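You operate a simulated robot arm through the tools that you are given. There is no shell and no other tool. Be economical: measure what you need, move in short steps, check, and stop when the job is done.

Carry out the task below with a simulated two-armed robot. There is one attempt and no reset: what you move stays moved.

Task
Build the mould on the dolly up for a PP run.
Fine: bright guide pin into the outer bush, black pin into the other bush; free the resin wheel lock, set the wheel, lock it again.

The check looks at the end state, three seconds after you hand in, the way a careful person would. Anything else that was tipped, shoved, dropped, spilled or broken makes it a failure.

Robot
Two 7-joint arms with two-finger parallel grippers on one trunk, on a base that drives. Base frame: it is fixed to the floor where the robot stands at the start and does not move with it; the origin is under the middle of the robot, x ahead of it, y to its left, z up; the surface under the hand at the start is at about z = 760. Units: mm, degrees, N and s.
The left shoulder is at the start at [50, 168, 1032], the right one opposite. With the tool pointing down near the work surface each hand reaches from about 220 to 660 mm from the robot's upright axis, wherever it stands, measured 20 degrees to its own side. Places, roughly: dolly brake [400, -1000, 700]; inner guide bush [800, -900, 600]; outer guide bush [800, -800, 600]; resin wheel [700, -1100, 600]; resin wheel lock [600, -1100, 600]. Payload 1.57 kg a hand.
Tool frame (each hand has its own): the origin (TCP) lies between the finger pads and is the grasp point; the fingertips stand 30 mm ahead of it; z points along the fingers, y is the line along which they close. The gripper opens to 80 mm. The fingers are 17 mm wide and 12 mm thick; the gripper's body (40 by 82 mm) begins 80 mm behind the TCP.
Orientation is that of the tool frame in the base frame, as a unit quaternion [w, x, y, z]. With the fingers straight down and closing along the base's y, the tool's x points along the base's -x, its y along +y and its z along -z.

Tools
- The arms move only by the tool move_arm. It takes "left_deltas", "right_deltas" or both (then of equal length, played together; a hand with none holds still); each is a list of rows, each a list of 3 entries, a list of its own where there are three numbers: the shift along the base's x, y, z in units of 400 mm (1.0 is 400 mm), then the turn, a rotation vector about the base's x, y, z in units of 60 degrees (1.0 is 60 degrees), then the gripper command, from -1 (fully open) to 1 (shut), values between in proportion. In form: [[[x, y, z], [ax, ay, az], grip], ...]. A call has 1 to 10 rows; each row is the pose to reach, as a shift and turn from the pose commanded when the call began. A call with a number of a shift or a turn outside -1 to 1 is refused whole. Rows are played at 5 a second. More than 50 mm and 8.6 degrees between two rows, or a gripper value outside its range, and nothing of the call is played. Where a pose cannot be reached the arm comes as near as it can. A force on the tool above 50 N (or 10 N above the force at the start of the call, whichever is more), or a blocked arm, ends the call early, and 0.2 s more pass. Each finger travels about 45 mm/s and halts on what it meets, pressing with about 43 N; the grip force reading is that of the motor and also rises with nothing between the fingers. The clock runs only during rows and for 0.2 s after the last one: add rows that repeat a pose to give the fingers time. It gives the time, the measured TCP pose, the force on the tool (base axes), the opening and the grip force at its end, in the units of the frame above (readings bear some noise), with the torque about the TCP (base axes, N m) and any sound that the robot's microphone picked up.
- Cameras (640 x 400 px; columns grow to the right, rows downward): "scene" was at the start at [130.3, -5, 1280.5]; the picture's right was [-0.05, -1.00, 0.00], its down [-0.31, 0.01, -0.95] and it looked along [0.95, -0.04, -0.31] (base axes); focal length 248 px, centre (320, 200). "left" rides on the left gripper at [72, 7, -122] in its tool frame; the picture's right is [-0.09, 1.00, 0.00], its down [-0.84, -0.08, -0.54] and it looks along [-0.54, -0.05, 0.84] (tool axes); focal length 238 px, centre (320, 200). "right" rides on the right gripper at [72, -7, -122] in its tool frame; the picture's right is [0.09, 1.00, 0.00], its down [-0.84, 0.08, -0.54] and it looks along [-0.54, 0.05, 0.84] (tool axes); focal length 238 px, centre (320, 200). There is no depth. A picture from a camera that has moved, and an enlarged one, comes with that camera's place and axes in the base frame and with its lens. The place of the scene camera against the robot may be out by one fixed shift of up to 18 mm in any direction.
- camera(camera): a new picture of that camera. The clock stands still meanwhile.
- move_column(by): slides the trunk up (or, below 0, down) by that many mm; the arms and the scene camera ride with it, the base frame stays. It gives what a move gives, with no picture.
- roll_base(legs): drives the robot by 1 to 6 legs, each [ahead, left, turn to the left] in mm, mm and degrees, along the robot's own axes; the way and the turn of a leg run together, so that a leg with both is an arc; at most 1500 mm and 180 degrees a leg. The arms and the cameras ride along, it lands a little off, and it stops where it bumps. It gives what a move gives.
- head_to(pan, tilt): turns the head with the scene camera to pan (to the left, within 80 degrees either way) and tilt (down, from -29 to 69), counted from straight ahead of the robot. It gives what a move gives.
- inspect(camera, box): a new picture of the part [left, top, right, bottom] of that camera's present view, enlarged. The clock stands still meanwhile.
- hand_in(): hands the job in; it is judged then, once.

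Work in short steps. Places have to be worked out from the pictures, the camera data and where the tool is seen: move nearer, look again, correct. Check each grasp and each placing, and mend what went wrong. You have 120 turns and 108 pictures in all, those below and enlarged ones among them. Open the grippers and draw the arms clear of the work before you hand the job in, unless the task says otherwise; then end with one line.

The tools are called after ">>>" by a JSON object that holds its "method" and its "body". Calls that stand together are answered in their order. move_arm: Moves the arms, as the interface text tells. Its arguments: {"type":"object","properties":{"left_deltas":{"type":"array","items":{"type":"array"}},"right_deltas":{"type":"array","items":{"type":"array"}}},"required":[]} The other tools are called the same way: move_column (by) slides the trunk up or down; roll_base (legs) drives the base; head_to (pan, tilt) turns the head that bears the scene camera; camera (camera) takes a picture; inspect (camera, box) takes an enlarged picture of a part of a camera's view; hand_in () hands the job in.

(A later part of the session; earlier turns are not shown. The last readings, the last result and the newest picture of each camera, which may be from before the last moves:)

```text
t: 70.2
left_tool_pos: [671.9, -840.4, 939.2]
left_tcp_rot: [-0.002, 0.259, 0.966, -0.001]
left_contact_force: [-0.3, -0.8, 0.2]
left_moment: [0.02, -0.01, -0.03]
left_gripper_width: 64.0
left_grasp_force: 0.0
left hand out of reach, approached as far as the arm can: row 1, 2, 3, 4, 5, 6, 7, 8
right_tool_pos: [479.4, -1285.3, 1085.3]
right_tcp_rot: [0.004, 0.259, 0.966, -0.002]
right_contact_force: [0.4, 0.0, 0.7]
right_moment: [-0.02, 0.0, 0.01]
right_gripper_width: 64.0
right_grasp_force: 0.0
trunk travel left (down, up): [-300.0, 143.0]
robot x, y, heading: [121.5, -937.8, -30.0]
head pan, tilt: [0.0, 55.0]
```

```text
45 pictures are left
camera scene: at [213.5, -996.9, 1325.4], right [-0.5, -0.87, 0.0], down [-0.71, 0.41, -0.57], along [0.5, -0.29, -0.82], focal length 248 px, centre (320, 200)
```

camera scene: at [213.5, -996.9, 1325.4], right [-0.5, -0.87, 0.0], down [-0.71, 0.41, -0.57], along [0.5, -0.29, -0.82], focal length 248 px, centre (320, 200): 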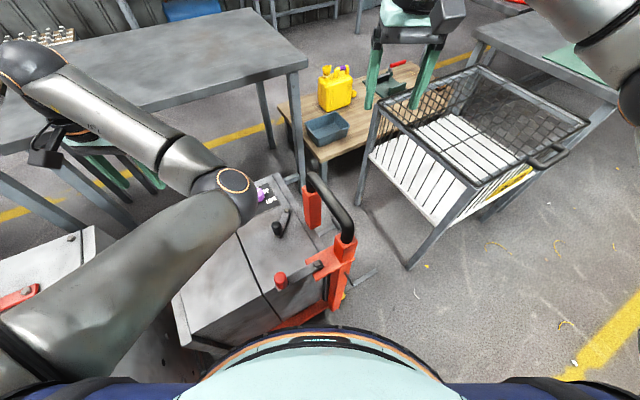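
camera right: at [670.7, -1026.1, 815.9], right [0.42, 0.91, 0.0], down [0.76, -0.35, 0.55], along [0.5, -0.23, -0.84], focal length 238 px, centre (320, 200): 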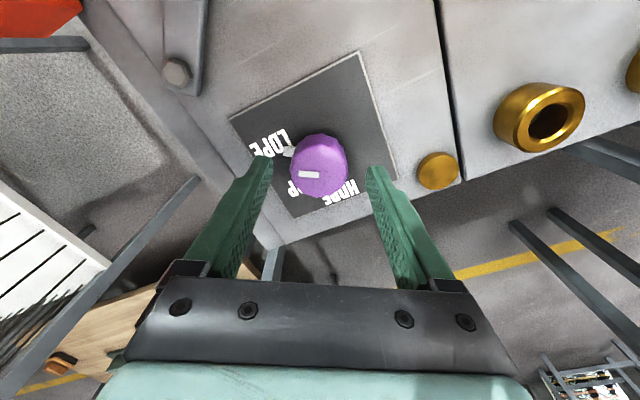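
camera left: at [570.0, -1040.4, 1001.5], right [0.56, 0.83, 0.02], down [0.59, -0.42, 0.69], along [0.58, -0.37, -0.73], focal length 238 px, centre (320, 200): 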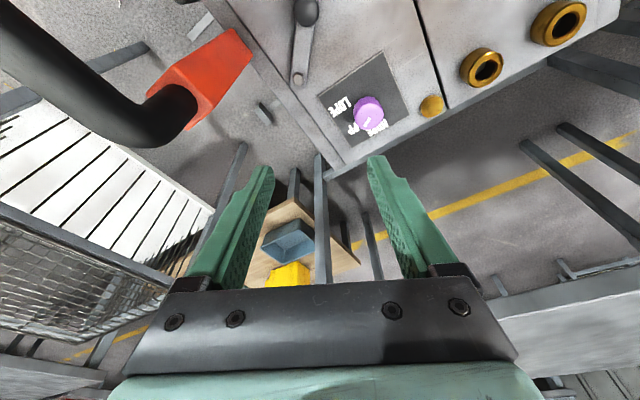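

The elbow has flipped to the inside. I stretch the arm out straight, with the hand yawed the other way, to let the elbow swing back outside.

>>> {"method": "move_arm", "body": {"left_deltas": [[[0.1, 0.03, 0.05], [0, 0, -0.12], -0.6], [[0.2, 0.06, 0.1], [0, 0, -0.24], -0.6], [[0.3, 0.1, 0.15], [0, 0, -0.36], -0.6], [[0.35, 0.15, 0.2], [0, 0, -0.48], -0.6], [[0.35, 0.2, 0.2], [0, 0, -0.6], -0.6], [[0.3, 0.2, 0.15], [0, 0, -0.72], -0.6], [[0.2, 0.2, 0.1], [0, 0, -0.84], -0.6], [[0.1, 0.15, 0.05], [0, 0, -0.96], -0.6], [[0, 0.1, 0], [0, 0, -1.0], -0.6], [[-0.1, 0.05, 0], [0, 0, -1.0], -0.6]]}}

>>> {"method": "camera", "body": {"camera": "scene"}}

```text
t: 72.4
left_tool_pos: [648.1, -809.4, 939.6]
left_tcp_rot: [-0.003, 0.708, 0.706, -0.001]
left_contact_force: [0.2, 0.7, -0.4]
left_moment: [0.02, -0.02, 0.03]
left_gripper_width: 63.8
left_grasp_force: 0.1
left hand out of reach, approached as far as the arm can: row 10
right_tool_pos: [480.7, -1285.6, 1084.3]
right_tcp_rot: [0.003, 0.26, 0.965, -0.001]
right_contact_force: [0.7, -0.1, 0.5]
right_moment: [0.02, 0.05, 0.0]
right_gripper_width: 64.1
right_grasp_force: 0.1
trunk travel left (down, up): [-300.0, 143.0]
robot x, y, heading: [120.5, -940.2, -30.1]
head pan, tilt: [0.0, 55.0]
```

```text
44 pictures are left
camera scene: at [213.9, -996.5, 1325.4], right [-0.5, -0.87, 0.0], down [-0.71, 0.41, -0.57], along [0.5, -0.29, -0.82], focal length 248 px, centre (320, 200)
```

scene: 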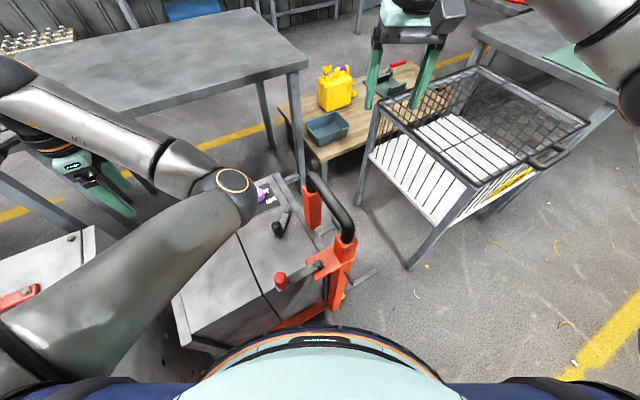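

The left elbow stays inside, so I use the proven right arm for relocking: raise the left hand, turn the base back to heading 0, keeping the trunk high.

>>> {"method": "move_arm", "body": {"left_deltas": [[[0, 0, 0.1], [0, 0, 0.12], -0.6], [[0, 0, 0.2], [0, 0, 0.24], -0.6], [[0, 0, 0.3], [0, 0, 0.36], -0.6], [[0, 0, 0.3], [0, 0, 0.48], -0.6]]}}

>>> {"method": "roll_base", "body": {"legs": [[0, 0, 30]]}}

>>> {"method": "camera", "body": {"camera": "right"}}

>>> {"method": "camera", "body": {"camera": "scene"}}

```text
t: 73.4
left_tool_pos: [651.0, -806.2, 1058.6]
left_tcp_rot: [-0.003, 0.508, 0.861, -0.001]
left_contact_force: [-0.2, -1.0, 0.6]
left_moment: [0.03, -0.01, 0.0]
left_gripper_width: 63.8
left_grasp_force: 0.1
left hand out of reach, approached as far as the arm can: row 1, 2, 3, 4
right_tool_pos: [479.4, -1286.2, 1086.5]
right_tcp_rot: [0.003, 0.26, 0.966, -0.002]
right_contact_force: [-0.5, 0.0, 0.8]
right_moment: [0.01, 0.0, 0.03]
right_gripper_width: 63.9
right_grasp_force: 0.0
trunk travel left (down, up): [-300.0, 143.0]
robot x, y, heading: [120.8, -938.0, -29.9]
head pan, tilt: [0.0, 55.0]
```

```text
t: 75.3
left_tool_pos: [514.2, -559.3, 1058.9]
left_tcp_rot: [-0.002, 0.27, 0.963, -0.001]
left_contact_force: [-0.1, 0.1, -0.1]
left_moment: [-0.01, -0.01, -0.01]
left_gripper_width: 64.2
left_grasp_force: 0.1
right_tool_pos: [603.1, -1060.4, 1085.1]
right_tcp_rot: [0.004, 0.0, 1.0, -0.001]
right_contact_force: [-0.1, 0.1, 0.0]
right_moment: [0.03, 0.0, 0.01]
right_gripper_width: 63.9
right_grasp_force: 0.0
trunk travel left (down, up): [-300.0, 143.0]
robot x, y, heading: [119.2, -942.7, 0.2]
head pan, tilt: [0.0, 55.0]
```

```text
43 pictures are left
camera right: at [531.2, -1065.7, 1206.9], right [-0.09, 1.0, 0.0], down [0.83, 0.08, 0.55], along [0.55, 0.05, -0.84], focal length 238 px, centre (320, 200)
```

right: 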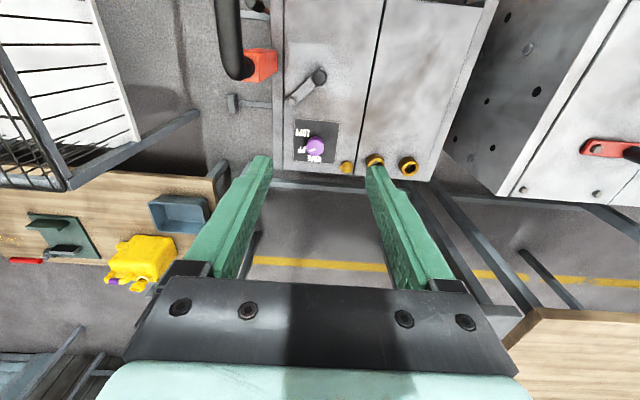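

```text
42 pictures are left
camera scene: at [228.5, -940.7, 1325.4], right [0.0, -1.0, 0.0], down [-0.82, 0.0, -0.57], along [0.57, 0.0, -0.82], focal length 248 px, centre (320, 200)
```

scene: 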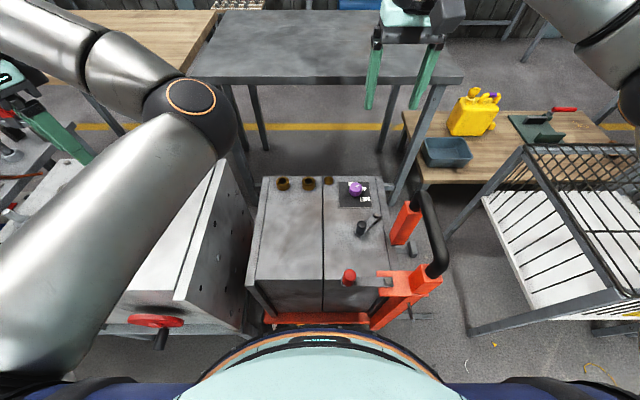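

The knob is at [586,-1062]. I lower the right hand over it to z≈740.

>>> {"method": "move_arm", "body": {"right_deltas": [[[-0.02, -0.004, -0.12], [0, 0, 0], -0.6], [[-0.042, -0.004, -0.24], [0, 0, 0], -0.6], [[-0.042, -0.004, -0.36], [0, 0, 0], -0.6], [[-0.042, -0.004, -0.48], [0, 0, 0], -0.6], [[-0.042, -0.004, -0.6], [0, 0, 0], -0.6], [[-0.042, -0.004, -0.72], [0, 0, 0], -0.6], [[-0.042, -0.004, -0.86], [0, 0, 0], -0.4], [[-0.042, -0.004, -0.86], [0, 0, 0], -0.4]]}}

>>> {"method": "camera", "body": {"camera": "right"}}

>>> {"method": "camera", "body": {"camera": "scene"}}

```text
refused: row 7 steps farther than a row can; nothing moved
```

```text
41 pictures are left
camera right: at [531.2, -1065.7, 1206.9], right [-0.09, 1.0, 0.0], down [0.83, 0.08, 0.55], along [0.55, 0.05, -0.84], focal length 238 px, centre (320, 200)
```

right: 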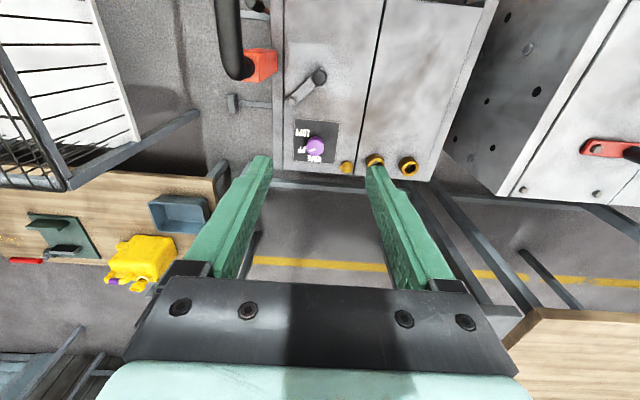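

```text
40 pictures are left
camera scene: at [228.5, -940.7, 1325.4], right [0.0, -1.0, 0.0], down [-0.82, 0.0, -0.57], along [0.57, 0.0, -0.82], focal length 248 px, centre (320, 200)
```

scene: 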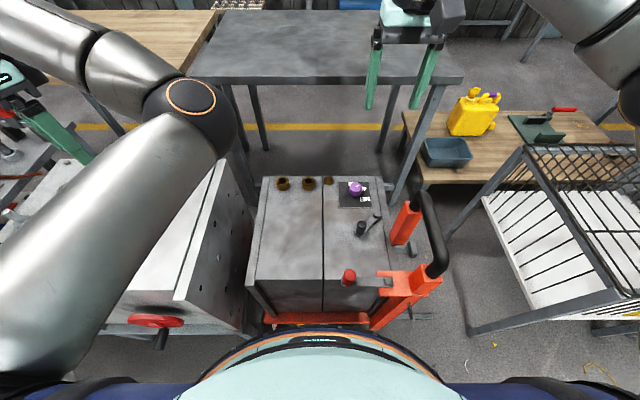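

One row was too large; I repeat with smaller steps.

>>> {"method": "move_arm", "body": {"right_deltas": [[[-0.02, -0.004, -0.12], [0, 0, 0], -0.6], [[-0.042, -0.004, -0.24], [0, 0, 0], -0.6], [[-0.042, -0.004, -0.36], [0, 0, 0], -0.6], [[-0.042, -0.004, -0.48], [0, 0, 0], -0.6], [[-0.042, -0.004, -0.6], [0, 0, 0], -0.6], [[-0.042, -0.004, -0.72], [0, 0, 0], -0.6], [[-0.042, -0.004, -0.83], [0, 0, 0], -0.4], [[-0.042, -0.004, -0.83], [0, 0, 0], -0.4]]}}

>>> {"method": "camera", "body": {"camera": "right"}}

```text
t: 77.1
left_tool_pos: [514.5, -558.4, 1059.8]
left_tcp_rot: [-0.002, 0.271, 0.963, -0.001]
left_contact_force: [-0.5, -0.3, -0.6]
left_moment: [0.0, -0.01, -0.02]
left_gripper_width: 63.8
left_grasp_force: 0.0
right_tool_pos: [585.0, -1062.3, 753.5]
right_tcp_rot: [0.004, 0.001, 1.0, -0.001]
right_contact_force: [1.3, 0.6, 0.0]
right_moment: [-0.03, 0.0, 0.0]
right_gripper_width: 55.8
right_grasp_force: 0.0
trunk travel left (down, up): [-300.0, 143.0]
robot x, y, heading: [118.5, -938.0, -0.1]
head pan, tilt: [0.0, 55.0]
```

```text
39 pictures are left
camera right: at [513.4, -1067.7, 874.3], right [-0.09, 1.0, 0.0], down [0.83, 0.08, 0.55], along [0.55, 0.05, -0.84], focal length 238 px, centre (320, 200)
```

right: 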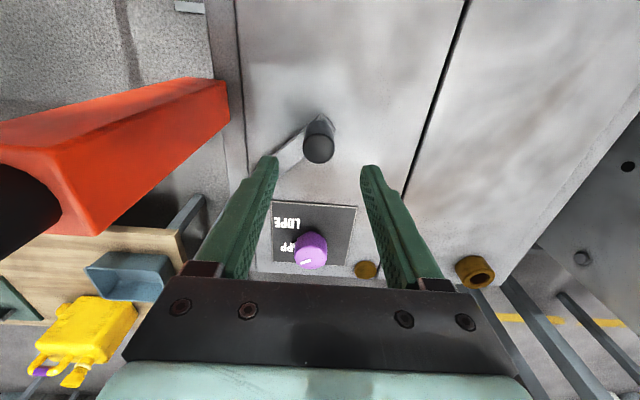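

Aligned. I lower to z≈670, and grip the knob.

>>> {"method": "move_arm", "body": {"right_deltas": [[[0.009, 0.003, -0.1], [0, 0, 0], -0.4], [[0.009, 0.003, -0.205], [0, 0, 0], -0.4], [[0.009, 0.003, -0.205], [0, 0, 0], 0.7], [[0.009, 0.003, -0.205], [0, 0, 0], 0.7], [[0.009, 0.003, -0.205], [0, 0, 0], 0.7], [[0.009, 0.003, -0.205], [0, 0, 0], 0.7]]}}

>>> {"method": "move_arm", "body": {"right_deltas": [[[0.0275, 0.0195, 0], [0, 0, 0], 0.7], [[0.059, 0.0385, 0], [0, 0, 0], 0.7], [[0.094, 0.052, 0], [0, 0, 0], 0.7], [[0.13, 0.059, 0], [0, 0, 0], 0.7], [[0.16, 0.06, 0], [0, 0, 0], 0.7], [[0.168, 0.059, 0], [0, 0, 0], 0.7]]}}

>>> {"method": "camera", "body": {"camera": "right"}}

```text
t: 78.5
left_tool_pos: [513.5, -558.9, 1059.0]
left_tcp_rot: [-0.002, 0.269, 0.963, -0.001]
left_contact_force: [-0.5, -0.2, -0.1]
left_moment: [0.0, 0.02, -0.01]
left_gripper_width: 63.9
left_grasp_force: 0.0
right_tool_pos: [590.5, -1061.3, 671.4]
right_tcp_rot: [0.004, 0.002, 1.0, -0.001]
right_contact_force: [1.5, -4.7, -3.6]
right_moment: [0.51, -0.61, -0.14]
right_gripper_width: 27.5
right_grasp_force: 34.8
trunk travel left (down, up): [-300.0, 143.0]
robot x, y, heading: [113.0, -938.5, -0.0]
head pan, tilt: [0.0, 55.0]
```

```text
t: 79.9
left_tool_pos: [512.3, -560.6, 1060.9]
left_tcp_rot: [-0.001, 0.269, 0.963, -0.001]
left_contact_force: [0.2, 0.7, -0.3]
left_moment: [-0.01, 0.03, 0.0]
left_gripper_width: 64.3
left_grasp_force: 0.1
right_tool_pos: [651.0, -1039.1, 670.2]
right_tcp_rot: [-0.004, 0.001, 1.0, -0.003]
right_contact_force: [-33.6, -18.3, 6.2]
right_moment: [1.12, 0.34, -0.05]
right_gripper_width: 27.9
right_grasp_force: 38.1
trunk travel left (down, up): [-300.0, 143.0]
robot x, y, heading: [119.8, -940.1, -0.1]
head pan, tilt: [0.0, 55.0]
```

```text
38 pictures are left
camera right: at [580.3, -1044.4, 792.8], right [-0.09, 1.0, -0.01], down [0.84, 0.08, 0.54], along [0.53, 0.04, -0.84], focal length 238 px, centre (320, 200)
```

right: 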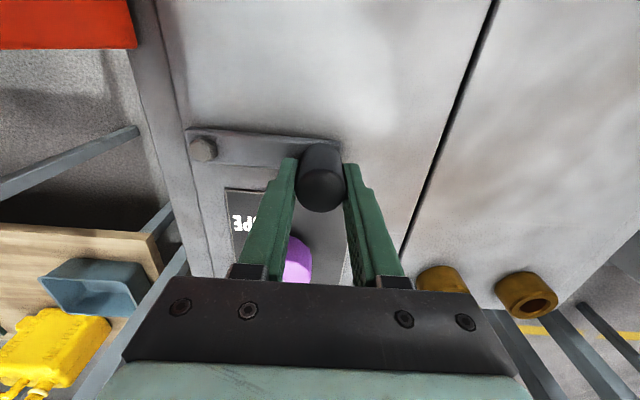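

The lever is back against its stop (34 N), same as the original picture. I release and lift clear.

>>> {"method": "move_arm", "body": {"right_deltas": [[[-0.004, 0, 0], [0, 0, 0], 0.2], [[-0.004, 0, 0], [0, 0, 0], -0.3], [[-0.004, 0, 0.1], [0, 0, 0], -0.5], [[-0.004, 0, 0.22], [0, 0, 0], -0.6], [[-0.004, 0, 0.34], [0, 0, 0], -0.8], [[-0.004, 0, 0.46], [0, 0, 0], -1], [[-0.004, 0, 0.58], [0, 0, 0], -1], [[-0.05, 0, 0.7], [0, 0, 0], -1], [[-0.1, 0, 0.8], [0, 0, 0], -1]]}}

>>> {"method": "camera", "body": {"camera": "right"}}

>>> {"method": "inspect", "body": {"camera": "right", "box": [250, 50, 400, 200]}}

```text
refused: row 8 steps farther than a row can; nothing moved
```

```text
37 pictures are left
camera right: at [580.3, -1044.4, 792.8], right [-0.09, 1.0, -0.01], down [0.84, 0.08, 0.54], along [0.53, 0.04, -0.84], focal length 238 px, centre (320, 200)
```

right: 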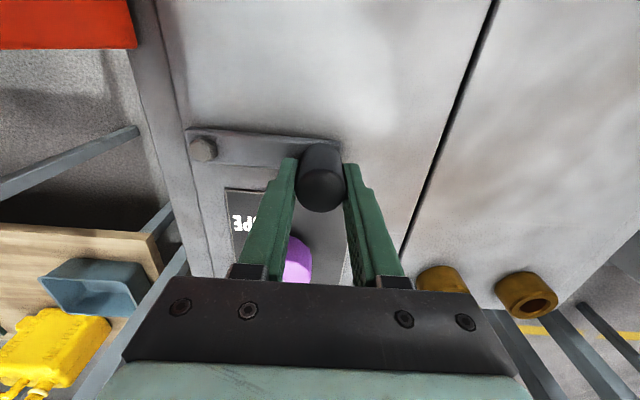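

```text
2.67 times, centred on (325, 125) of right
camera zoom: at [580.3, -1044.4, 792.8], right [-0.09, 1.0, -0.01], down [0.84, 0.08, 0.54], along [0.53, 0.04, -0.84], focal length 636 px, centre (307, 400)
```

zoom: 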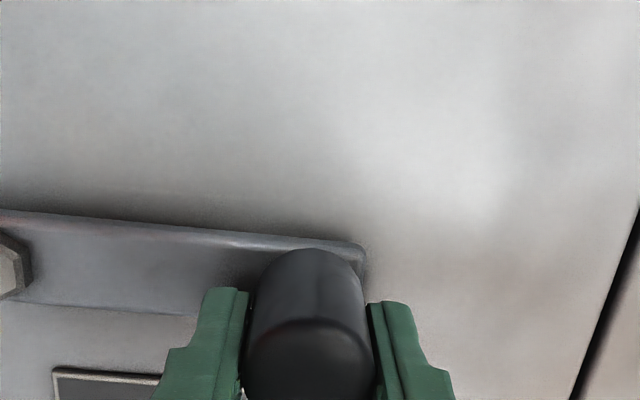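

A step was too large again; I repeat with smaller steps.

>>> {"method": "move_arm", "body": {"right_deltas": [[[-0.004, 0, 0], [0, 0, 0], 0.2], [[-0.004, 0, 0], [0, 0, 0], -0.3], [[-0.004, 0, 0.1], [0, 0, 0], -0.5], [[-0.004, 0, 0.21], [0, 0, 0], -0.6], [[-0.004, 0, 0.32], [0, 0, 0], -0.8], [[-0.004, 0, 0.43], [0, 0, 0], -1], [[-0.004, 0, 0.54], [0, 0, 0], -1], [[-0.03, 0, 0.64], [0, 0, 0], -1], [[-0.06, 0, 0.74], [0, 0, 0], -1]]}}

```text
t: 81.9
left_tool_pos: [513.3, -558.7, 1059.4]
left_tcp_rot: [-0.002, 0.27, 0.963, -0.001]
left_contact_force: [0.3, 0.5, 1.1]
left_moment: [0.0, -0.01, -0.01]
left_gripper_width: 64.0
left_grasp_force: 0.2
right_tool_pos: [632.6, -1036.4, 968.0]
right_tcp_rot: [0.004, 0.001, 1.0, -0.001]
right_contact_force: [-0.2, 0.1, -0.7]
right_moment: [0.0, -0.01, 0.01]
right_gripper_width: 80.0
right_grasp_force: 0.0
trunk travel left (down, up): [-300.0, 143.0]
robot x, y, heading: [117.1, -938.5, 0.1]
head pan, tilt: [0.0, 55.0]
```

The lock and wheel are done. Now I drive back to the bench at the start place to fetch the pins.

>>> {"method": "roll_base", "body": {"legs": [[-240, 0, 0], [0, 960, 0], [140, 0, 0]]}}

>>> {"method": "head_to", "body": {"pan": 0, "tilt": 35}}

>>> {"method": "camera", "body": {"camera": "scene"}}

>>> {"method": "camera", "body": {"camera": "right"}}

```text
t: 93.0
left_tool_pos: [414.9, 398.6, 1058.9]
left_tcp_rot: [-0.003, 0.27, 0.963, -0.001]
left_contact_force: [0.7, 0.1, -0.5]
left_moment: [0.02, 0.02, 0.01]
left_gripper_width: 64.0
left_grasp_force: 0.0
right_tool_pos: [533.8, -79.9, 965.7]
right_tcp_rot: [0.003, 0.001, 1.0, -0.001]
right_contact_force: [-0.2, -0.6, 0.1]
right_moment: [-0.02, -0.01, -0.01]
right_gripper_width: 80.1
right_grasp_force: 0.2
trunk travel left (down, up): [-300.0, 143.0]
robot x, y, heading: [19.6, 17.2, -0.1]
head pan, tilt: [0.0, 55.0]
```

```text
t: 93.8
left_tool_pos: [414.7, 399.4, 1058.4]
left_tcp_rot: [-0.002, 0.271, 0.963, -0.001]
left_contact_force: [-0.4, 0.1, 0.5]
left_moment: [0.01, 0.0, 0.03]
left_gripper_width: 64.2
left_grasp_force: 0.0
right_tool_pos: [534.4, -79.2, 966.6]
right_tcp_rot: [0.004, 0.001, 1.0, -0.001]
right_contact_force: [0.2, -0.4, -0.4]
right_moment: [0.01, 0.03, -0.06]
right_gripper_width: 79.9
right_grasp_force: 0.0
trunk travel left (down, up): [-300.0, 143.0]
robot x, y, heading: [17.2, 14.3, -0.1]
head pan, tilt: [0.0, 35.0]
```

```text
35 pictures are left
camera scene: at [144.6, 16.7, 1353.6], right [0.0, -1.0, 0.0], down [-0.57, 0.0, -0.82], along [0.82, 0.0, -0.57], focal length 248 px, centre (320, 200)
```

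scene: 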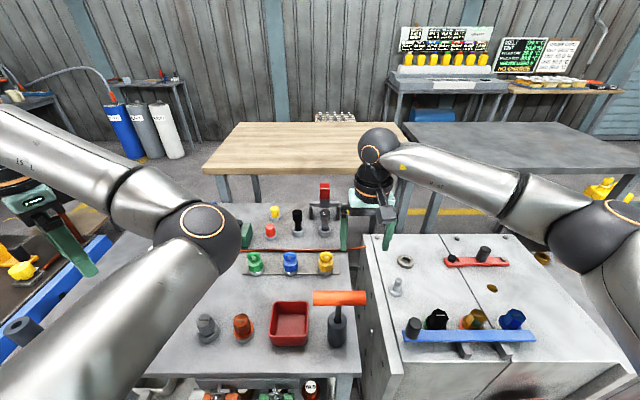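

```text
34 pictures are left
camera right: at [461.4, -85.6, 1088.6], right [-0.09, 1.0, 0.0], down [0.83, 0.08, 0.55], along [0.55, 0.05, -0.84], focal length 238 px, centre (320, 200)
```

right: 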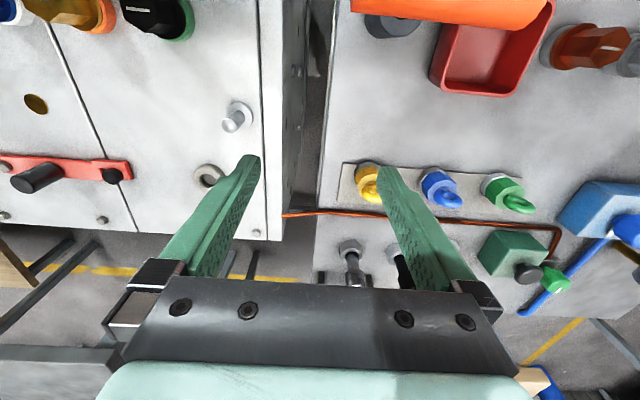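

I zoom in on the pins at the back of the bench.

>>> {"method": "inspect", "body": {"camera": "scene", "box": [230, 170, 390, 270]}}

>>> {"method": "inspect", "body": {"camera": "right", "box": [300, 190, 480, 300]}}

```text
4.00 times, centred on (310, 220) of scene
camera zoom: at [144.6, 16.7, 1353.6], right [0.0, -1.0, 0.0], down [-0.57, 0.0, -0.82], along [0.82, 0.0, -0.57], focal length 993 px, centre (360, 120)
```

zoom: 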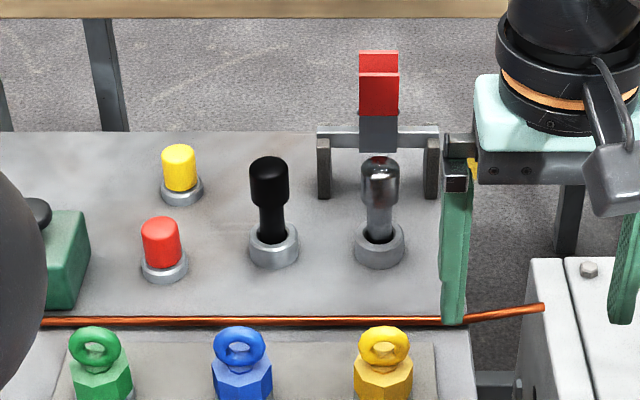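

```text
3.56 times, centred on (390, 245) of right
camera zoom: at [461.4, -85.6, 1088.6], right [-0.09, 1.0, 0.0], down [0.83, 0.08, 0.55], along [0.55, 0.05, -0.84], focal length 848 px, centre (71, 40)
```

zoom: 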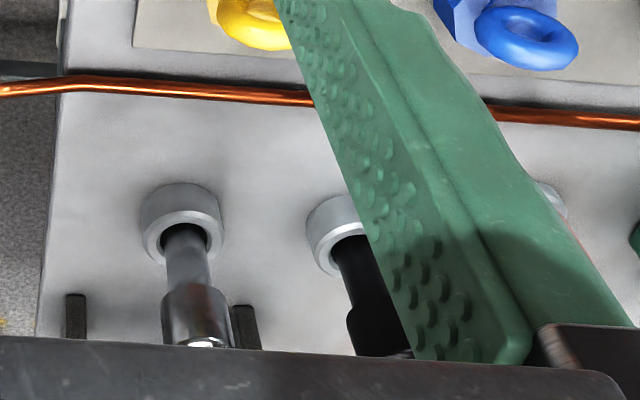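

Chrome pin ≈[776,1], black pin ≈[768,85], heads reach z≈850. To gain reach for the right arm I shift the base left, slightly ahead, and turn it 35° left.

>>> {"method": "roll_base", "body": {"legs": [[35, 95, 0], [0, 0, 35]]}}

```text
t: 97.0
left_tool_pos: [159.7, 652.0, 1059.5]
left_tcp_rot: [-0.002, -0.031, 1.0, -0.002]
left_contact_force: [-0.2, 0.0, -1.0]
left_moment: [-0.02, -0.02, 0.01]
left_gripper_width: 63.8
left_grasp_force: 0.0
right_tool_pos: [531.9, 326.2, 966.6]
right_tcp_rot: [0.003, -0.298, 0.955, 0.001]
right_contact_force: [0.7, 0.1, 0.5]
right_moment: [0.0, -0.02, -0.02]
right_gripper_width: 80.1
right_grasp_force: 0.1
trunk travel left (down, up): [-300.0, 143.0]
robot x, y, heading: [55.2, 111.0, 34.9]
head pan, tilt: [0.0, 35.0]
```

I bring the right hand in front of the pins with its yaw turned back to 0.

>>> {"method": "move_arm", "body": {"right_deltas": [[[0.037, -0.099, 0], [0, 0, -0.073], -0.8], [[0.074, -0.198, 0], [0, 0, -0.146], -0.8], [[0.111, -0.297, 0], [0, 0, -0.219], -0.8], [[0.148, -0.396, 0], [0, 0, -0.292], -0.8], [[0.185, -0.495, 0], [0, 0, -0.365], -0.8], [[0.222, -0.594, 0], [0, 0, -0.438], -0.8], [[0.259, -0.693, 0], [0, 0, -0.511], -0.8], [[0.295, -0.79, 0], [0, 0, -0.583], -0.8]]}}

>>> {"method": "move_arm", "body": {"right_deltas": [[[0, 0, 0], [0, -0.11, 0], -0.6], [[0, 0, 0], [0, -0.22, 0], -0.6], [[0, 0, -0.03], [0, -0.333, 0], -0.6], [[0, 0, -0.06], [0, -0.333, 0], -0.6]]}}

>>> {"method": "camera", "body": {"camera": "right"}}

>>> {"method": "head_to", "body": {"pan": -35, "tilt": 38}}

>>> {"method": "camera", "body": {"camera": "scene"}}

```text
t: 98.8
left_tool_pos: [160.6, 650.3, 1057.4]
left_tcp_rot: [-0.002, -0.03, 1.0, -0.002]
left_contact_force: [-0.2, 0.0, 0.0]
left_moment: [0.02, 0.02, -0.02]
left_gripper_width: 64.2
left_grasp_force: 0.1
right_tool_pos: [650.0, 11.4, 966.4]
right_tcp_rot: [0.005, 0.002, 1.0, -0.002]
right_contact_force: [-0.2, 0.1, -0.1]
right_moment: [-0.01, -0.03, -0.03]
right_gripper_width: 72.1
right_grasp_force: 0.0
trunk travel left (down, up): [-300.0, 143.0]
robot x, y, heading: [51.8, 113.2, 34.9]
head pan, tilt: [0.0, 35.0]
```

```text
t: 99.8
left_tool_pos: [160.3, 650.4, 1058.9]
left_tcp_rot: [-0.002, -0.031, 1.0, -0.001]
left_contact_force: [0.0, -0.6, 0.3]
left_moment: [-0.04, 0.0, 0.01]
left_gripper_width: 64.0
left_grasp_force: 0.1
right_tool_pos: [649.8, 12.4, 943.8]
right_tcp_rot: [0.177, 0.002, 0.984, -0.001]
right_contact_force: [0.5, -0.1, -0.2]
right_moment: [-0.02, -0.02, 0.0]
right_gripper_width: 64.0
right_grasp_force: 0.0
trunk travel left (down, up): [-300.0, 143.0]
robot x, y, heading: [54.2, 113.9, 34.5]
head pan, tilt: [0.0, 35.0]
```

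```text
31 pictures are left
camera right: at [540.2, 5.8, 1032.7], right [-0.08, 1.0, -0.03], down [0.59, 0.07, 0.8], along [0.8, 0.05, -0.6], focal length 238 px, centre (320, 200)
```

right: 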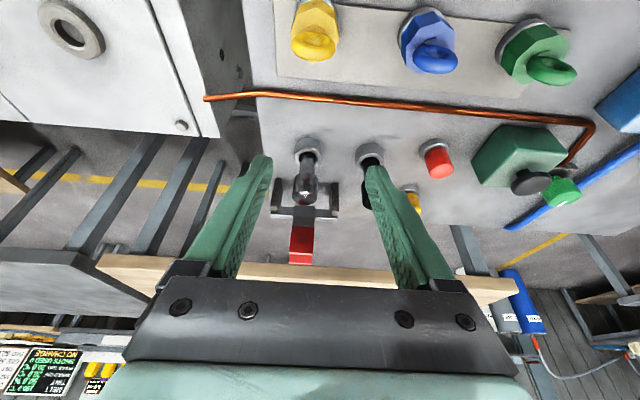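

```text
t: 100.8
left_tool_pos: [159.9, 650.2, 1060.4]
left_tcp_rot: [-0.002, -0.031, 1.0, -0.002]
left_contact_force: [0.0, -0.3, 0.2]
left_moment: [0.02, 0.02, 0.02]
left_gripper_width: 64.1
left_grasp_force: 0.0
right_tool_pos: [649.0, 13.0, 943.2]
right_tcp_rot: [0.178, 0.003, 0.984, -0.001]
right_contact_force: [-0.4, 0.1, -0.6]
right_moment: [-0.01, -0.01, -0.03]
right_gripper_width: 64.0
right_grasp_force: 0.0
trunk travel left (down, up): [-300.0, 143.0]
robot x, y, heading: [60.1, 113.3, 34.8]
head pan, tilt: [-35.0, 38.0]
```

```text
30 pictures are left
camera scene: at [170.7, 134.6, 1349.1], right [0.0, -1.0, 0.0], down [-0.62, 0.0, -0.79], along [0.79, 0.0, -0.62], focal length 248 px, centre (320, 200)
```

scene: 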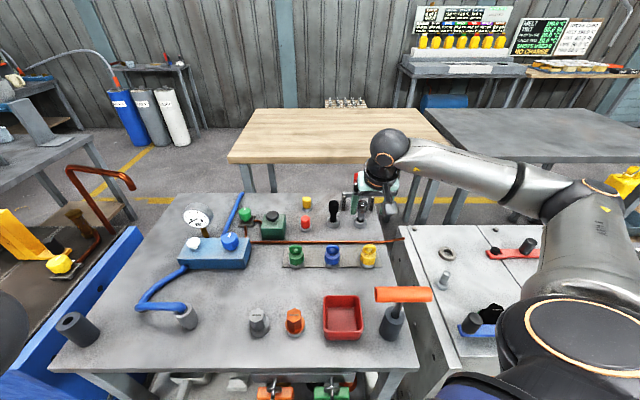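

I zoom in on the pins in the hand camera to fix their axes.

>>> {"method": "inspect", "body": {"camera": "right", "box": [260, 120, 400, 270]}}

```text
2.67 times, centred on (330, 195) of right
camera zoom: at [540.3, 5.7, 1033.0], right [-0.08, 1.0, -0.03], down [0.59, 0.07, 0.8], along [0.8, 0.05, -0.6], focal length 636 px, centre (293, 213)
```

zoom: 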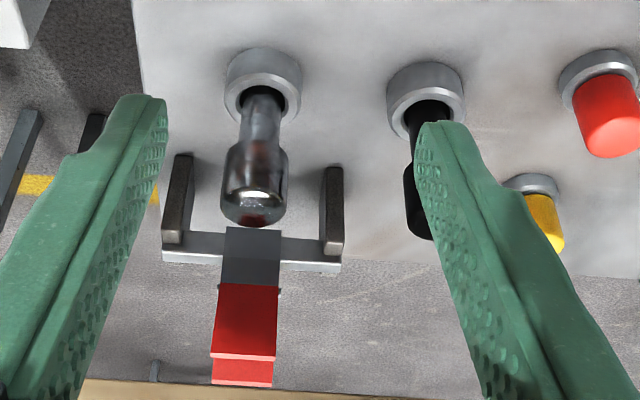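

Chrome pin axis ≈[770,3], head top ≈858; the clamp stands 70 mm behind it. I move above it, descend and grip the head.

>>> {"method": "move_arm", "body": {"right_deltas": [[[0.1, -0.01, 0], [0, 0, 0], -0.6], [[0.2, -0.02, -0.03], [0, 0, 0], -0.6], [[0.301, -0.024, -0.07], [0, 0, 0], -0.6], [[0.301, -0.024, -0.09], [0, 0, 0], -0.6]]}}

>>> {"method": "inspect", "body": {"camera": "right", "box": [230, 100, 410, 250]}}

```text
t: 101.8
left_tool_pos: [160.1, 652.3, 1060.3]
left_tcp_rot: [-0.003, -0.031, 1.0, -0.001]
left_contact_force: [0.6, 0.2, -0.3]
left_moment: [-0.01, -0.02, -0.02]
left_gripper_width: 63.8
left_grasp_force: 0.0
right_tool_pos: [770.9, 2.8, 906.7]
right_tcp_rot: [0.178, 0.003, 0.984, -0.001]
right_contact_force: [-0.3, -0.4, -0.8]
right_moment: [-0.04, 0.0, -0.03]
right_gripper_width: 64.0
right_grasp_force: 0.1
trunk travel left (down, up): [-300.0, 143.0]
robot x, y, heading: [56.5, 110.6, 34.9]
head pan, tilt: [-35.0, 38.0]
```

```text
2.67 times, centred on (320, 175) of right
camera zoom: at [661.4, -3.6, 995.9], right [-0.08, 1.0, -0.03], down [0.59, 0.07, 0.8], along [0.8, 0.05, -0.6], focal length 636 px, centre (320, 267)
```

zoom: 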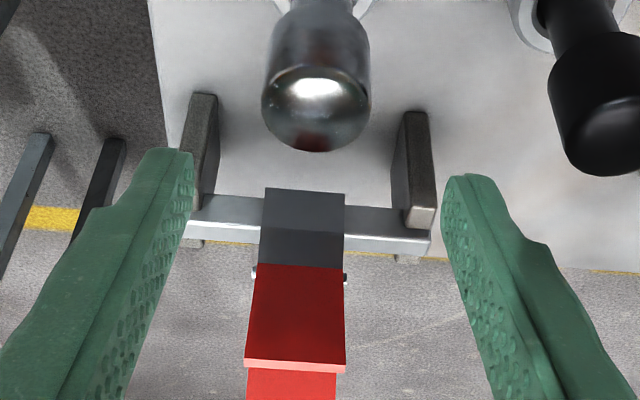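

Head axis refined to [773,1], top 856. I descend 64 mm and close.

>>> {"method": "move_arm", "body": {"right_deltas": [[[0.005, -0.004, -0.1], [0, 0, 0], -0.6], [[0.005, -0.004, -0.162], [0, 0, 0], -0.6], [[0.005, -0.004, -0.162], [0, 0, 0], 0.6], [[0.005, -0.004, -0.162], [0, 0, 0], 0.6], [[0.005, -0.004, -0.162], [0, 0, 0], 0.6], [[0.005, -0.004, -0.162], [0, 0, 0], 0.6]]}}

>>> {"method": "move_arm", "body": {"right_deltas": [[[0, 0, 0.03], [0, 0, 0], 0.7], [[0, 0, 0.06], [0, 0, 0], 0.7], [[0, 0, 0.12], [0, 0, 0], 0.7], [[0, 0, 0.2], [0, 0, 0], 0.7], [[0, 0, 0.3], [0, 0, 0], 0.7]]}}

>>> {"method": "camera", "body": {"camera": "right"}}

>>> {"method": "inspect", "body": {"camera": "scene", "box": [290, 120, 450, 240]}}

```text
t: 103.2
left_tool_pos: [160.5, 652.4, 1058.6]
left_tcp_rot: [-0.001, -0.03, 1.0, -0.002]
left_contact_force: [0.1, 0.4, 0.3]
left_moment: [0.0, -0.01, 0.0]
left_gripper_width: 63.7
left_grasp_force: 0.1
right_tool_pos: [772.4, 0.1, 841.4]
right_tcp_rot: [0.177, 0.003, 0.984, 0.0]
right_contact_force: [-0.1, -0.4, 0.4]
right_moment: [-0.02, 0.02, 0.01]
right_gripper_width: 31.2
right_grasp_force: 31.5
trunk travel left (down, up): [-300.0, 143.0]
robot x, y, heading: [57.0, 109.0, 34.7]
head pan, tilt: [-35.0, 38.0]
```

```text
t: 104.4
left_tool_pos: [159.7, 650.5, 1059.5]
left_tcp_rot: [-0.003, -0.031, 1.0, -0.002]
left_contact_force: [-0.2, 0.0, -0.5]
left_moment: [-0.01, 0.02, 0.0]
left_gripper_width: 64.3
left_grasp_force: 0.1
right_tool_pos: [772.1, 1.7, 963.2]
right_tcp_rot: [0.177, 0.003, 0.984, -0.001]
right_contact_force: [-0.6, -0.3, -1.8]
right_moment: [-0.01, 0.0, -0.02]
right_gripper_width: 30.9
right_grasp_force: 39.6
trunk travel left (down, up): [-300.0, 143.0]
robot x, y, heading: [55.9, 113.3, 35.0]
head pan, tilt: [-35.0, 38.0]
```

```text
27 pictures are left
camera right: at [662.4, -5.1, 1053.1], right [-0.08, 1.0, -0.03], down [0.6, 0.07, 0.8], along [0.8, 0.05, -0.6], focal length 238 px, centre (320, 200)
```

right: 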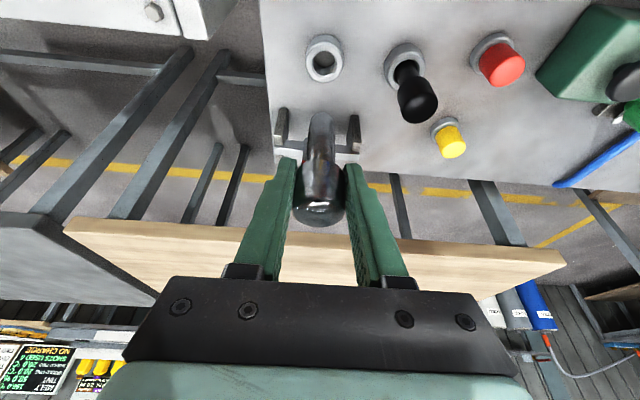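

```text
3.33 times, centred on (370, 180) of scene
camera zoom: at [170.6, 134.7, 1349.1], right [0.0, -1.0, 0.0], down [-0.62, 0.0, -0.79], along [0.79, 0.0, -0.62], focal length 827 px, centre (153, 267)
```

zoom: 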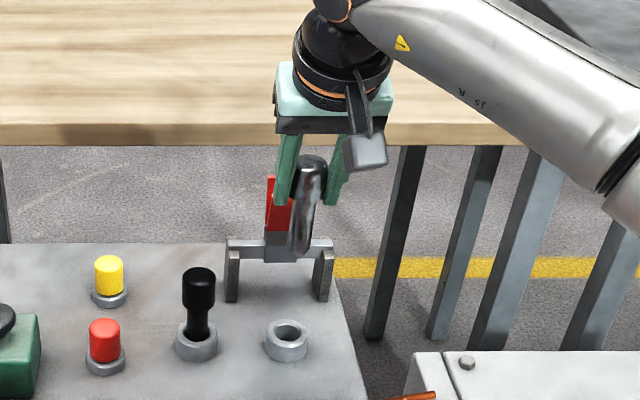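

The chrome pin is in hand. I lift it further and drive to the dolly, ending turned 35° left.

>>> {"method": "move_arm", "body": {"right_deltas": [[[-0.05, 0, 0.07], [0, 0, 0], 0.7], [[-0.1, 0, 0.14], [0, 0, 0], 0.7], [[-0.15, 0, 0.16], [0, 0, 0], 0.7]]}}

>>> {"method": "roll_base", "body": {"legs": [[0, 0, -35], [-180, 0, 0], [0, -935, 0], [0, 0, 35], [195, -136, 0]]}}

>>> {"method": "camera", "body": {"camera": "scene"}}

>>> {"method": "camera", "body": {"camera": "right"}}

```text
t: 105.2
left_tool_pos: [160.2, 651.6, 1060.0]
left_tcp_rot: [-0.002, -0.03, 1.0, -0.002]
left_contact_force: [-0.3, -0.3, 0.0]
left_moment: [-0.02, 0.03, -0.01]
left_gripper_width: 63.7
left_grasp_force: 0.0
right_tool_pos: [711.5, -0.9, 1026.0]
right_tcp_rot: [0.178, 0.002, 0.984, -0.001]
right_contact_force: [0.3, 0.8, -1.3]
right_moment: [0.02, 0.03, 0.02]
right_gripper_width: 30.6
right_grasp_force: 40.0
trunk travel left (down, up): [-300.0, 143.0]
robot x, y, heading: [52.4, 113.6, 34.7]
head pan, tilt: [-35.0, 38.0]
```

```text
t: 119.6
left_tool_pos: [211.2, -284.9, 1059.6]
left_tcp_rot: [-0.002, -0.033, 0.999, -0.002]
left_contact_force: [-0.5, -0.6, 0.6]
left_moment: [0.01, 0.02, 0.0]
left_gripper_width: 63.9
left_grasp_force: 0.1
right_tool_pos: [767.1, -932.0, 1026.2]
right_tcp_rot: [0.177, 0.0, 0.984, -0.001]
right_contact_force: [1.2, 0.3, -2.2]
right_moment: [0.01, 0.0, 0.01]
right_gripper_width: 31.1
right_grasp_force: 39.6
trunk travel left (down, up): [-300.0, 143.0]
robot x, y, heading: [107.2, -823.8, 35.1]
head pan, tilt: [-35.0, 38.0]
```

```text
25 pictures are left
camera scene: at [225.4, -801.4, 1349.0], right [0.0, -1.0, 0.0], down [-0.62, 0.0, -0.79], along [0.79, 0.0, -0.62], focal length 248 px, centre (320, 200)
```

scene: 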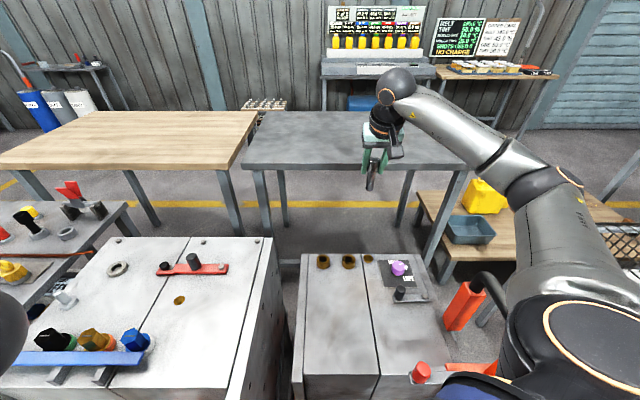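

```text
24 pictures are left
camera right: at [658.0, -939.0, 1115.0], right [-0.09, 1.0, -0.03], down [0.59, 0.08, 0.8], along [0.8, 0.05, -0.6], focal length 238 px, centre (320, 200)
```

right: 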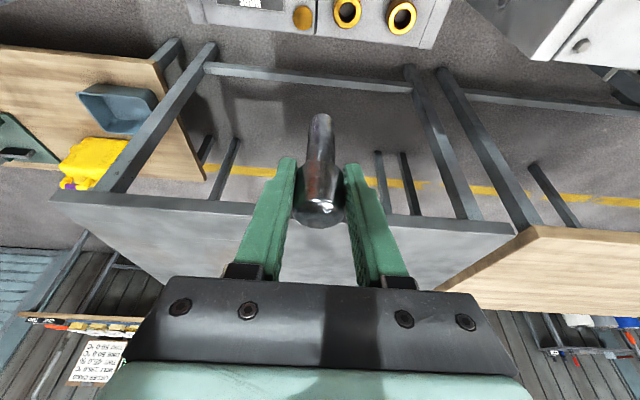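

Arrived; outer bush ≈[782,-807]. I lower the trunk 60 mm and bring the pin above the outer bush.

>>> {"method": "move_column", "body": {"by": -60}}

>>> {"method": "move_arm", "body": {"right_deltas": [[[0.01, 0.08, 0], [0, 0, 0], 0.7], [[0.02, 0.16, -0.03], [0, 0, 0], 0.7], [[0.03, 0.24, -0.1], [0, 0, 0], 0.7], [[0.04, 0.31, -0.19], [0, 0, 0], 0.7], [[0.04, 0.3125, -0.29], [0, 0, 0], 0.7], [[0.04, 0.3125, -0.39], [0, 0, 0], 0.7], [[0.04, 0.3125, -0.42], [0, 0, 0], 0.7]]}}

>>> {"method": "inspect", "body": {"camera": "right", "box": [200, 0, 460, 240]}}

>>> {"method": "inspect", "body": {"camera": "scene", "box": [280, 190, 440, 310]}}

```text
t: 120.6
left_tool_pos: [212.2, -284.6, 998.9]
left_tcp_rot: [-0.002, -0.034, 0.999, -0.002]
left_contact_force: [-0.3, 0.5, 0.8]
left_moment: [-0.02, 0.0, -0.02]
left_gripper_width: 64.0
left_grasp_force: 0.0
right_tool_pos: [766.7, -932.4, 966.8]
right_tcp_rot: [0.178, 0.0, 0.984, 0.0]
right_contact_force: [0.2, -0.1, -2.4]
right_moment: [-0.01, 0.02, -0.02]
right_gripper_width: 31.2
right_grasp_force: 40.2
trunk travel left (down, up): [-240.0, 203.0]
robot x, y, heading: [106.1, -824.5, 35.0]
head pan, tilt: [-35.0, 38.0]
```

```text
t: 122.2
left_tool_pos: [211.0, -284.8, 998.9]
left_tcp_rot: [-0.002, -0.034, 0.999, -0.001]
left_contact_force: [1.2, 0.3, 0.2]
left_moment: [0.02, -0.02, -0.02]
left_gripper_width: 64.4
left_grasp_force: 0.1
right_tool_pos: [783.2, -807.5, 797.3]
right_tcp_rot: [0.178, -0.001, 0.984, 0.0]
right_contact_force: [-0.1, -0.1, -1.2]
right_moment: [0.0, 0.0, -0.01]
right_gripper_width: 30.6
right_grasp_force: 39.5
trunk travel left (down, up): [-240.0, 203.0]
robot x, y, heading: [107.9, -825.3, 35.1]
head pan, tilt: [-35.0, 38.0]
```

```text
1.67 times, centred on (330, 120) of right
camera zoom: at [674.1, -814.0, 887.0], right [-0.09, 1.0, -0.03], down [0.59, 0.08, 0.8], along [0.8, 0.05, -0.6], focal length 397 px, centre (303, 333)
```

zoom: 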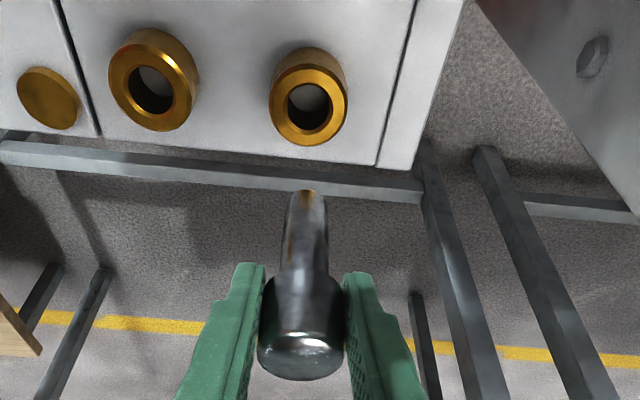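

```text
3.33 times, centred on (360, 250) of scene
camera zoom: at [224.9, -801.3, 1289.1], right [0.0, -1.0, 0.0], down [-0.62, 0.0, -0.79], along [0.79, 0.0, -0.62], focal length 827 px, centre (187, 33)
```

zoom: 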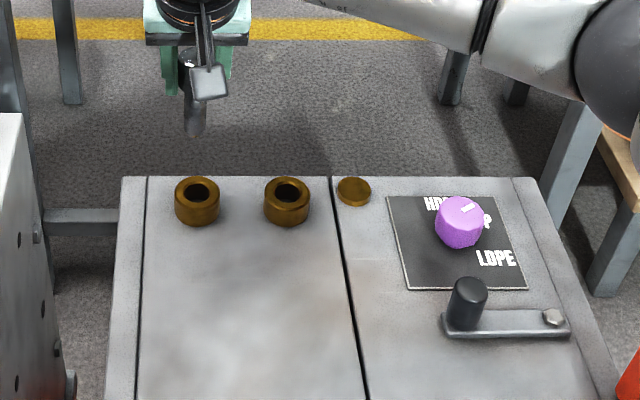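

Outer bush top centre is [780,-809.5,644], the hole clearly wider than the shank. I lower the tip to just above it and check.

>>> {"method": "move_arm", "body": {"right_deltas": [[[-0.007, -0.0045, -0.09], [0, 0, 0], 0.7], [[-0.007, -0.0045, -0.165], [0, 0, 0], 0.7], [[-0.007, -0.0045, -0.165], [0, 0, 0], 0.7]]}}

>>> {"method": "inspect", "body": {"camera": "right", "box": [230, 50, 410, 220]}}

>>> {"method": "inspect", "body": {"camera": "scene", "box": [280, 190, 400, 280]}}

```text
t: 123.0
left_tool_pos: [211.2, -284.9, 998.9]
left_tcp_rot: [-0.001, -0.034, 0.999, -0.002]
left_contact_force: [0.1, -0.5, 0.1]
left_moment: [-0.02, 0.0, 0.01]
left_gripper_width: 64.2
left_grasp_force: 0.1
right_tool_pos: [780.5, -809.3, 731.1]
right_tcp_rot: [0.178, 0.0, 0.984, 0.0]
right_contact_force: [-0.2, -0.6, -0.8]
right_moment: [0.03, -0.03, -0.04]
right_gripper_width: 31.0
right_grasp_force: 40.4
trunk travel left (down, up): [-240.0, 203.0]
robot x, y, heading: [112.5, -822.9, 35.1]
head pan, tilt: [-35.0, 38.0]
```

```text
2.35 times, centred on (320, 135) of right
camera zoom: at [670.9, -815.7, 820.5], right [-0.09, 1.0, -0.03], down [0.59, 0.08, 0.8], along [0.8, 0.05, -0.6], focal length 561 px, centre (320, 353)
```

zoom: 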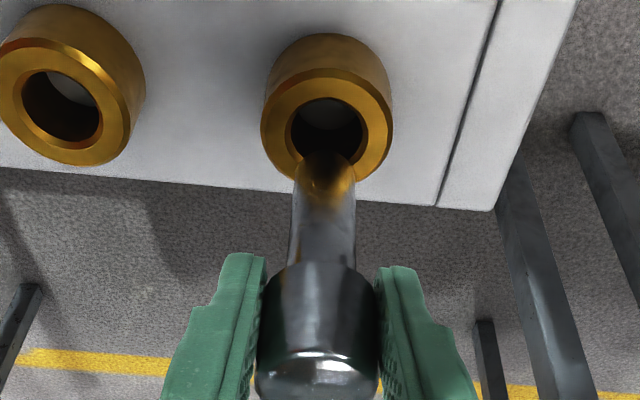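

```text
4.44 times, centred on (340, 235) of scene
camera zoom: at [224.9, -801.3, 1289.1], right [0.0, -1.0, 0.0], down [-0.62, 0.0, -0.79], along [0.79, 0.0, -0.62], focal length 1103 px, centre (231, 44)
```

zoom: 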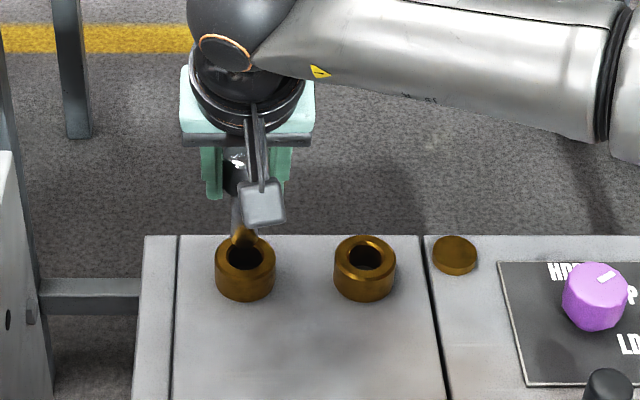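

The pin stands right over the hole. I lower it in small steps, watching the force.

>>> {"method": "move_arm", "body": {"right_deltas": [[[-0.002, -0.0025, -0.03], [0, 0, 0], 0.7], [[-0.002, -0.0025, -0.06], [0, 0, 0], 0.7], [[-0.002, -0.0025, -0.09], [0, 0, 0], 0.7], [[-0.002, -0.0025, -0.12], [0, 0, 0], 0.7]]}}

```text
t: 124.0
left_tool_pos: [210.0, -284.7, 999.5]
left_tcp_rot: [-0.001, -0.034, 0.999, -0.002]
left_contact_force: [-0.6, 0.0, -0.8]
left_moment: [0.04, 0.01, 0.02]
left_gripper_width: 64.1
left_grasp_force: 0.0
right_tool_pos: [779.2, -810.5, 685.1]
right_tcp_rot: [0.179, -0.001, 0.984, 0.0]
right_contact_force: [-3.0, -1.9, 14.4]
right_moment: [-0.09, -0.13, -0.08]
right_gripper_width: 19.4
right_grasp_force: 21.1
trunk travel left (down, up): [-240.0, 203.0]
robot x, y, heading: [108.7, -826.1, 35.0]
head pan, tilt: [-35.0, 38.0]
```

The opening went from 31 to 19 mm, so the pin slipped up in the grip (held at the shank now). I look.

>>> {"method": "inspect", "body": {"camera": "right", "box": [230, 50, 410, 240]}}

>>> {"method": "inspect", "body": {"camera": "scene", "box": [290, 180, 390, 270]}}

```text
2.11 times, centred on (320, 145) of right
camera zoom: at [669.5, -816.5, 774.2], right [-0.09, 1.0, -0.03], down [0.59, 0.08, 0.8], along [0.8, 0.05, -0.6], focal length 502 px, centre (320, 316)
```

zoom: 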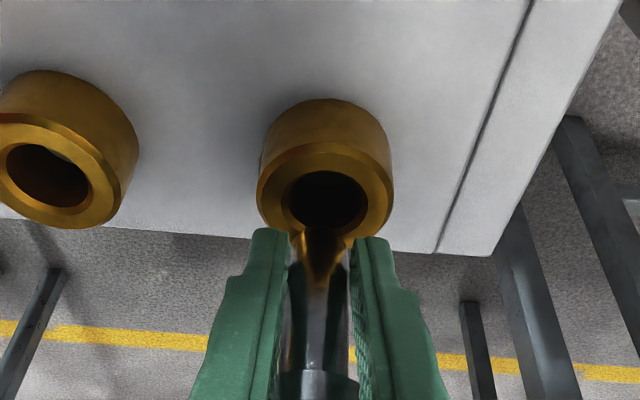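

```text
4.44 times, centred on (340, 225) of scene
camera zoom: at [223.0, -801.5, 1289.4], right [0.0, -1.0, 0.0], down [-0.61, 0.0, -0.79], along [0.79, 0.0, -0.61], focal length 1103 px, centre (231, 89)
```

zoom: 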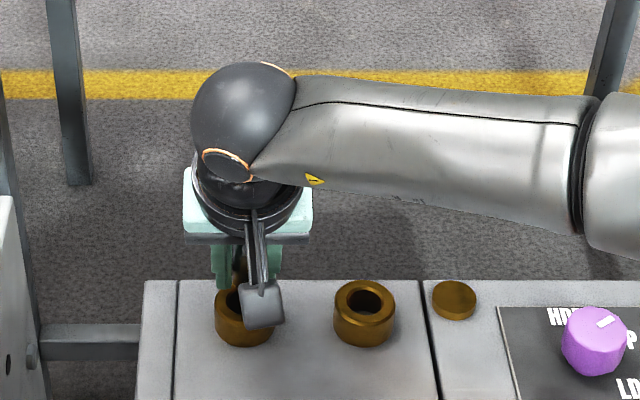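

The tip rests on the far rim: the pin leans forward and its tip is ~15 mm too far in +x. I lift 12 mm, shift -15 mm in x, and look again.

>>> {"method": "move_arm", "body": {"right_deltas": [[[0, 0, 0.03], [0, 0, 0], 0.8], [[-0.02, 0.001, 0.03], [0, 0, 0], 0.8], [[-0.037, 0.002, 0.03], [0, 0, 0], 0.8], [[-0.037, 0.002, 0.03], [0, 0, 0], 0.8]]}}

>>> {"method": "inspect", "body": {"camera": "right", "box": [230, 50, 410, 240]}}

```text
t: 125.0
left_tool_pos: [211.5, -285.5, 999.3]
left_tcp_rot: [-0.001, -0.034, 0.999, -0.001]
left_contact_force: [0.1, 0.1, 0.7]
left_moment: [-0.05, 0.0, 0.01]
left_gripper_width: 64.1
left_grasp_force: 0.0
right_tool_pos: [763.7, -810.2, 695.7]
right_tcp_rot: [0.177, -0.001, 0.984, 0.0]
right_contact_force: [-0.5, -0.2, -1.3]
right_moment: [0.0, 0.02, 0.03]
right_gripper_width: 18.9
right_grasp_force: 33.5
trunk travel left (down, up): [-240.0, 203.0]
robot x, y, heading: [111.3, -822.9, 35.0]
head pan, tilt: [-35.0, 38.0]
```

```text
2.11 times, centred on (320, 145) of right
camera zoom: at [654.9, -816.1, 784.8], right [-0.09, 1.0, -0.03], down [0.59, 0.08, 0.8], along [0.8, 0.05, -0.6], focal length 502 px, centre (320, 316)
```

zoom: 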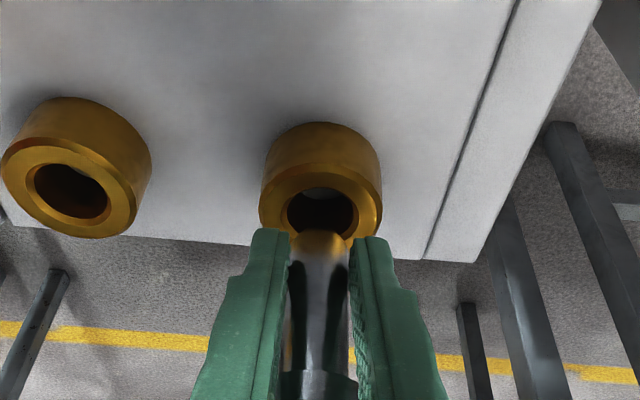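

The pin has rotated in the grip to lie along the fingers (20° lean). I bring the hand upright so the pin stands vertical, tip about over the hole, 20 mm up, and check.

>>> {"method": "move_arm", "body": {"right_deltas": [[[0, 0, 0.03], [0, 0, 0], 0.8], [[0.013, 0, 0.05], [0, 0.11, 0], 0.8], [[0.026, 0, 0.05], [0, 0.22, 0], 0.8], [[0.037, 0, 0.05], [0, 0.34, 0], 0.8], [[0.037, 0, 0.05], [0, 0.34, 0], 0.8]]}}

>>> {"method": "inspect", "body": {"camera": "right", "box": [230, 50, 410, 240]}}

```text
t: 126.2
left_tool_pos: [211.7, -285.8, 998.8]
left_tcp_rot: [-0.001, -0.033, 0.999, -0.002]
left_contact_force: [0.3, 0.6, 0.5]
left_moment: [-0.02, 0.0, 0.05]
left_gripper_width: 63.9
left_grasp_force: 0.1
right_tool_pos: [779.5, -808.2, 717.0]
right_tcp_rot: [0.0, -0.001, 1.0, -0.001]
right_contact_force: [-0.8, 0.5, -1.6]
right_moment: [-0.01, 0.04, 0.0]
right_gripper_width: 19.2
right_grasp_force: 33.1
trunk travel left (down, up): [-240.0, 203.0]
robot x, y, heading: [110.9, -825.0, 35.1]
head pan, tilt: [-35.0, 38.0]
```

```text
2.11 times, centred on (320, 145) of right
camera zoom: at [707.7, -816.0, 838.5], right [-0.09, 1.0, 0.0], down [0.84, 0.08, 0.54], along [0.54, 0.05, -0.84], focal length 502 px, centre (320, 316)
```

zoom: 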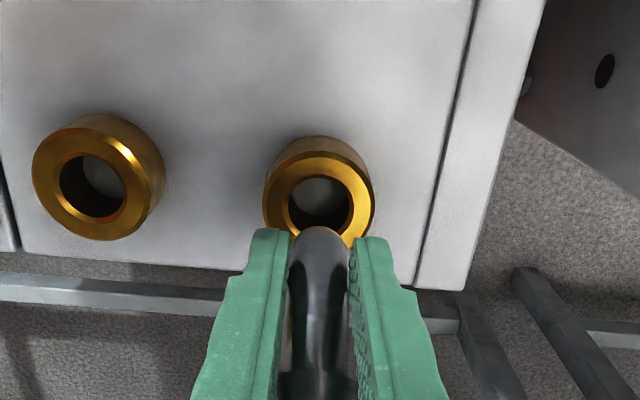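

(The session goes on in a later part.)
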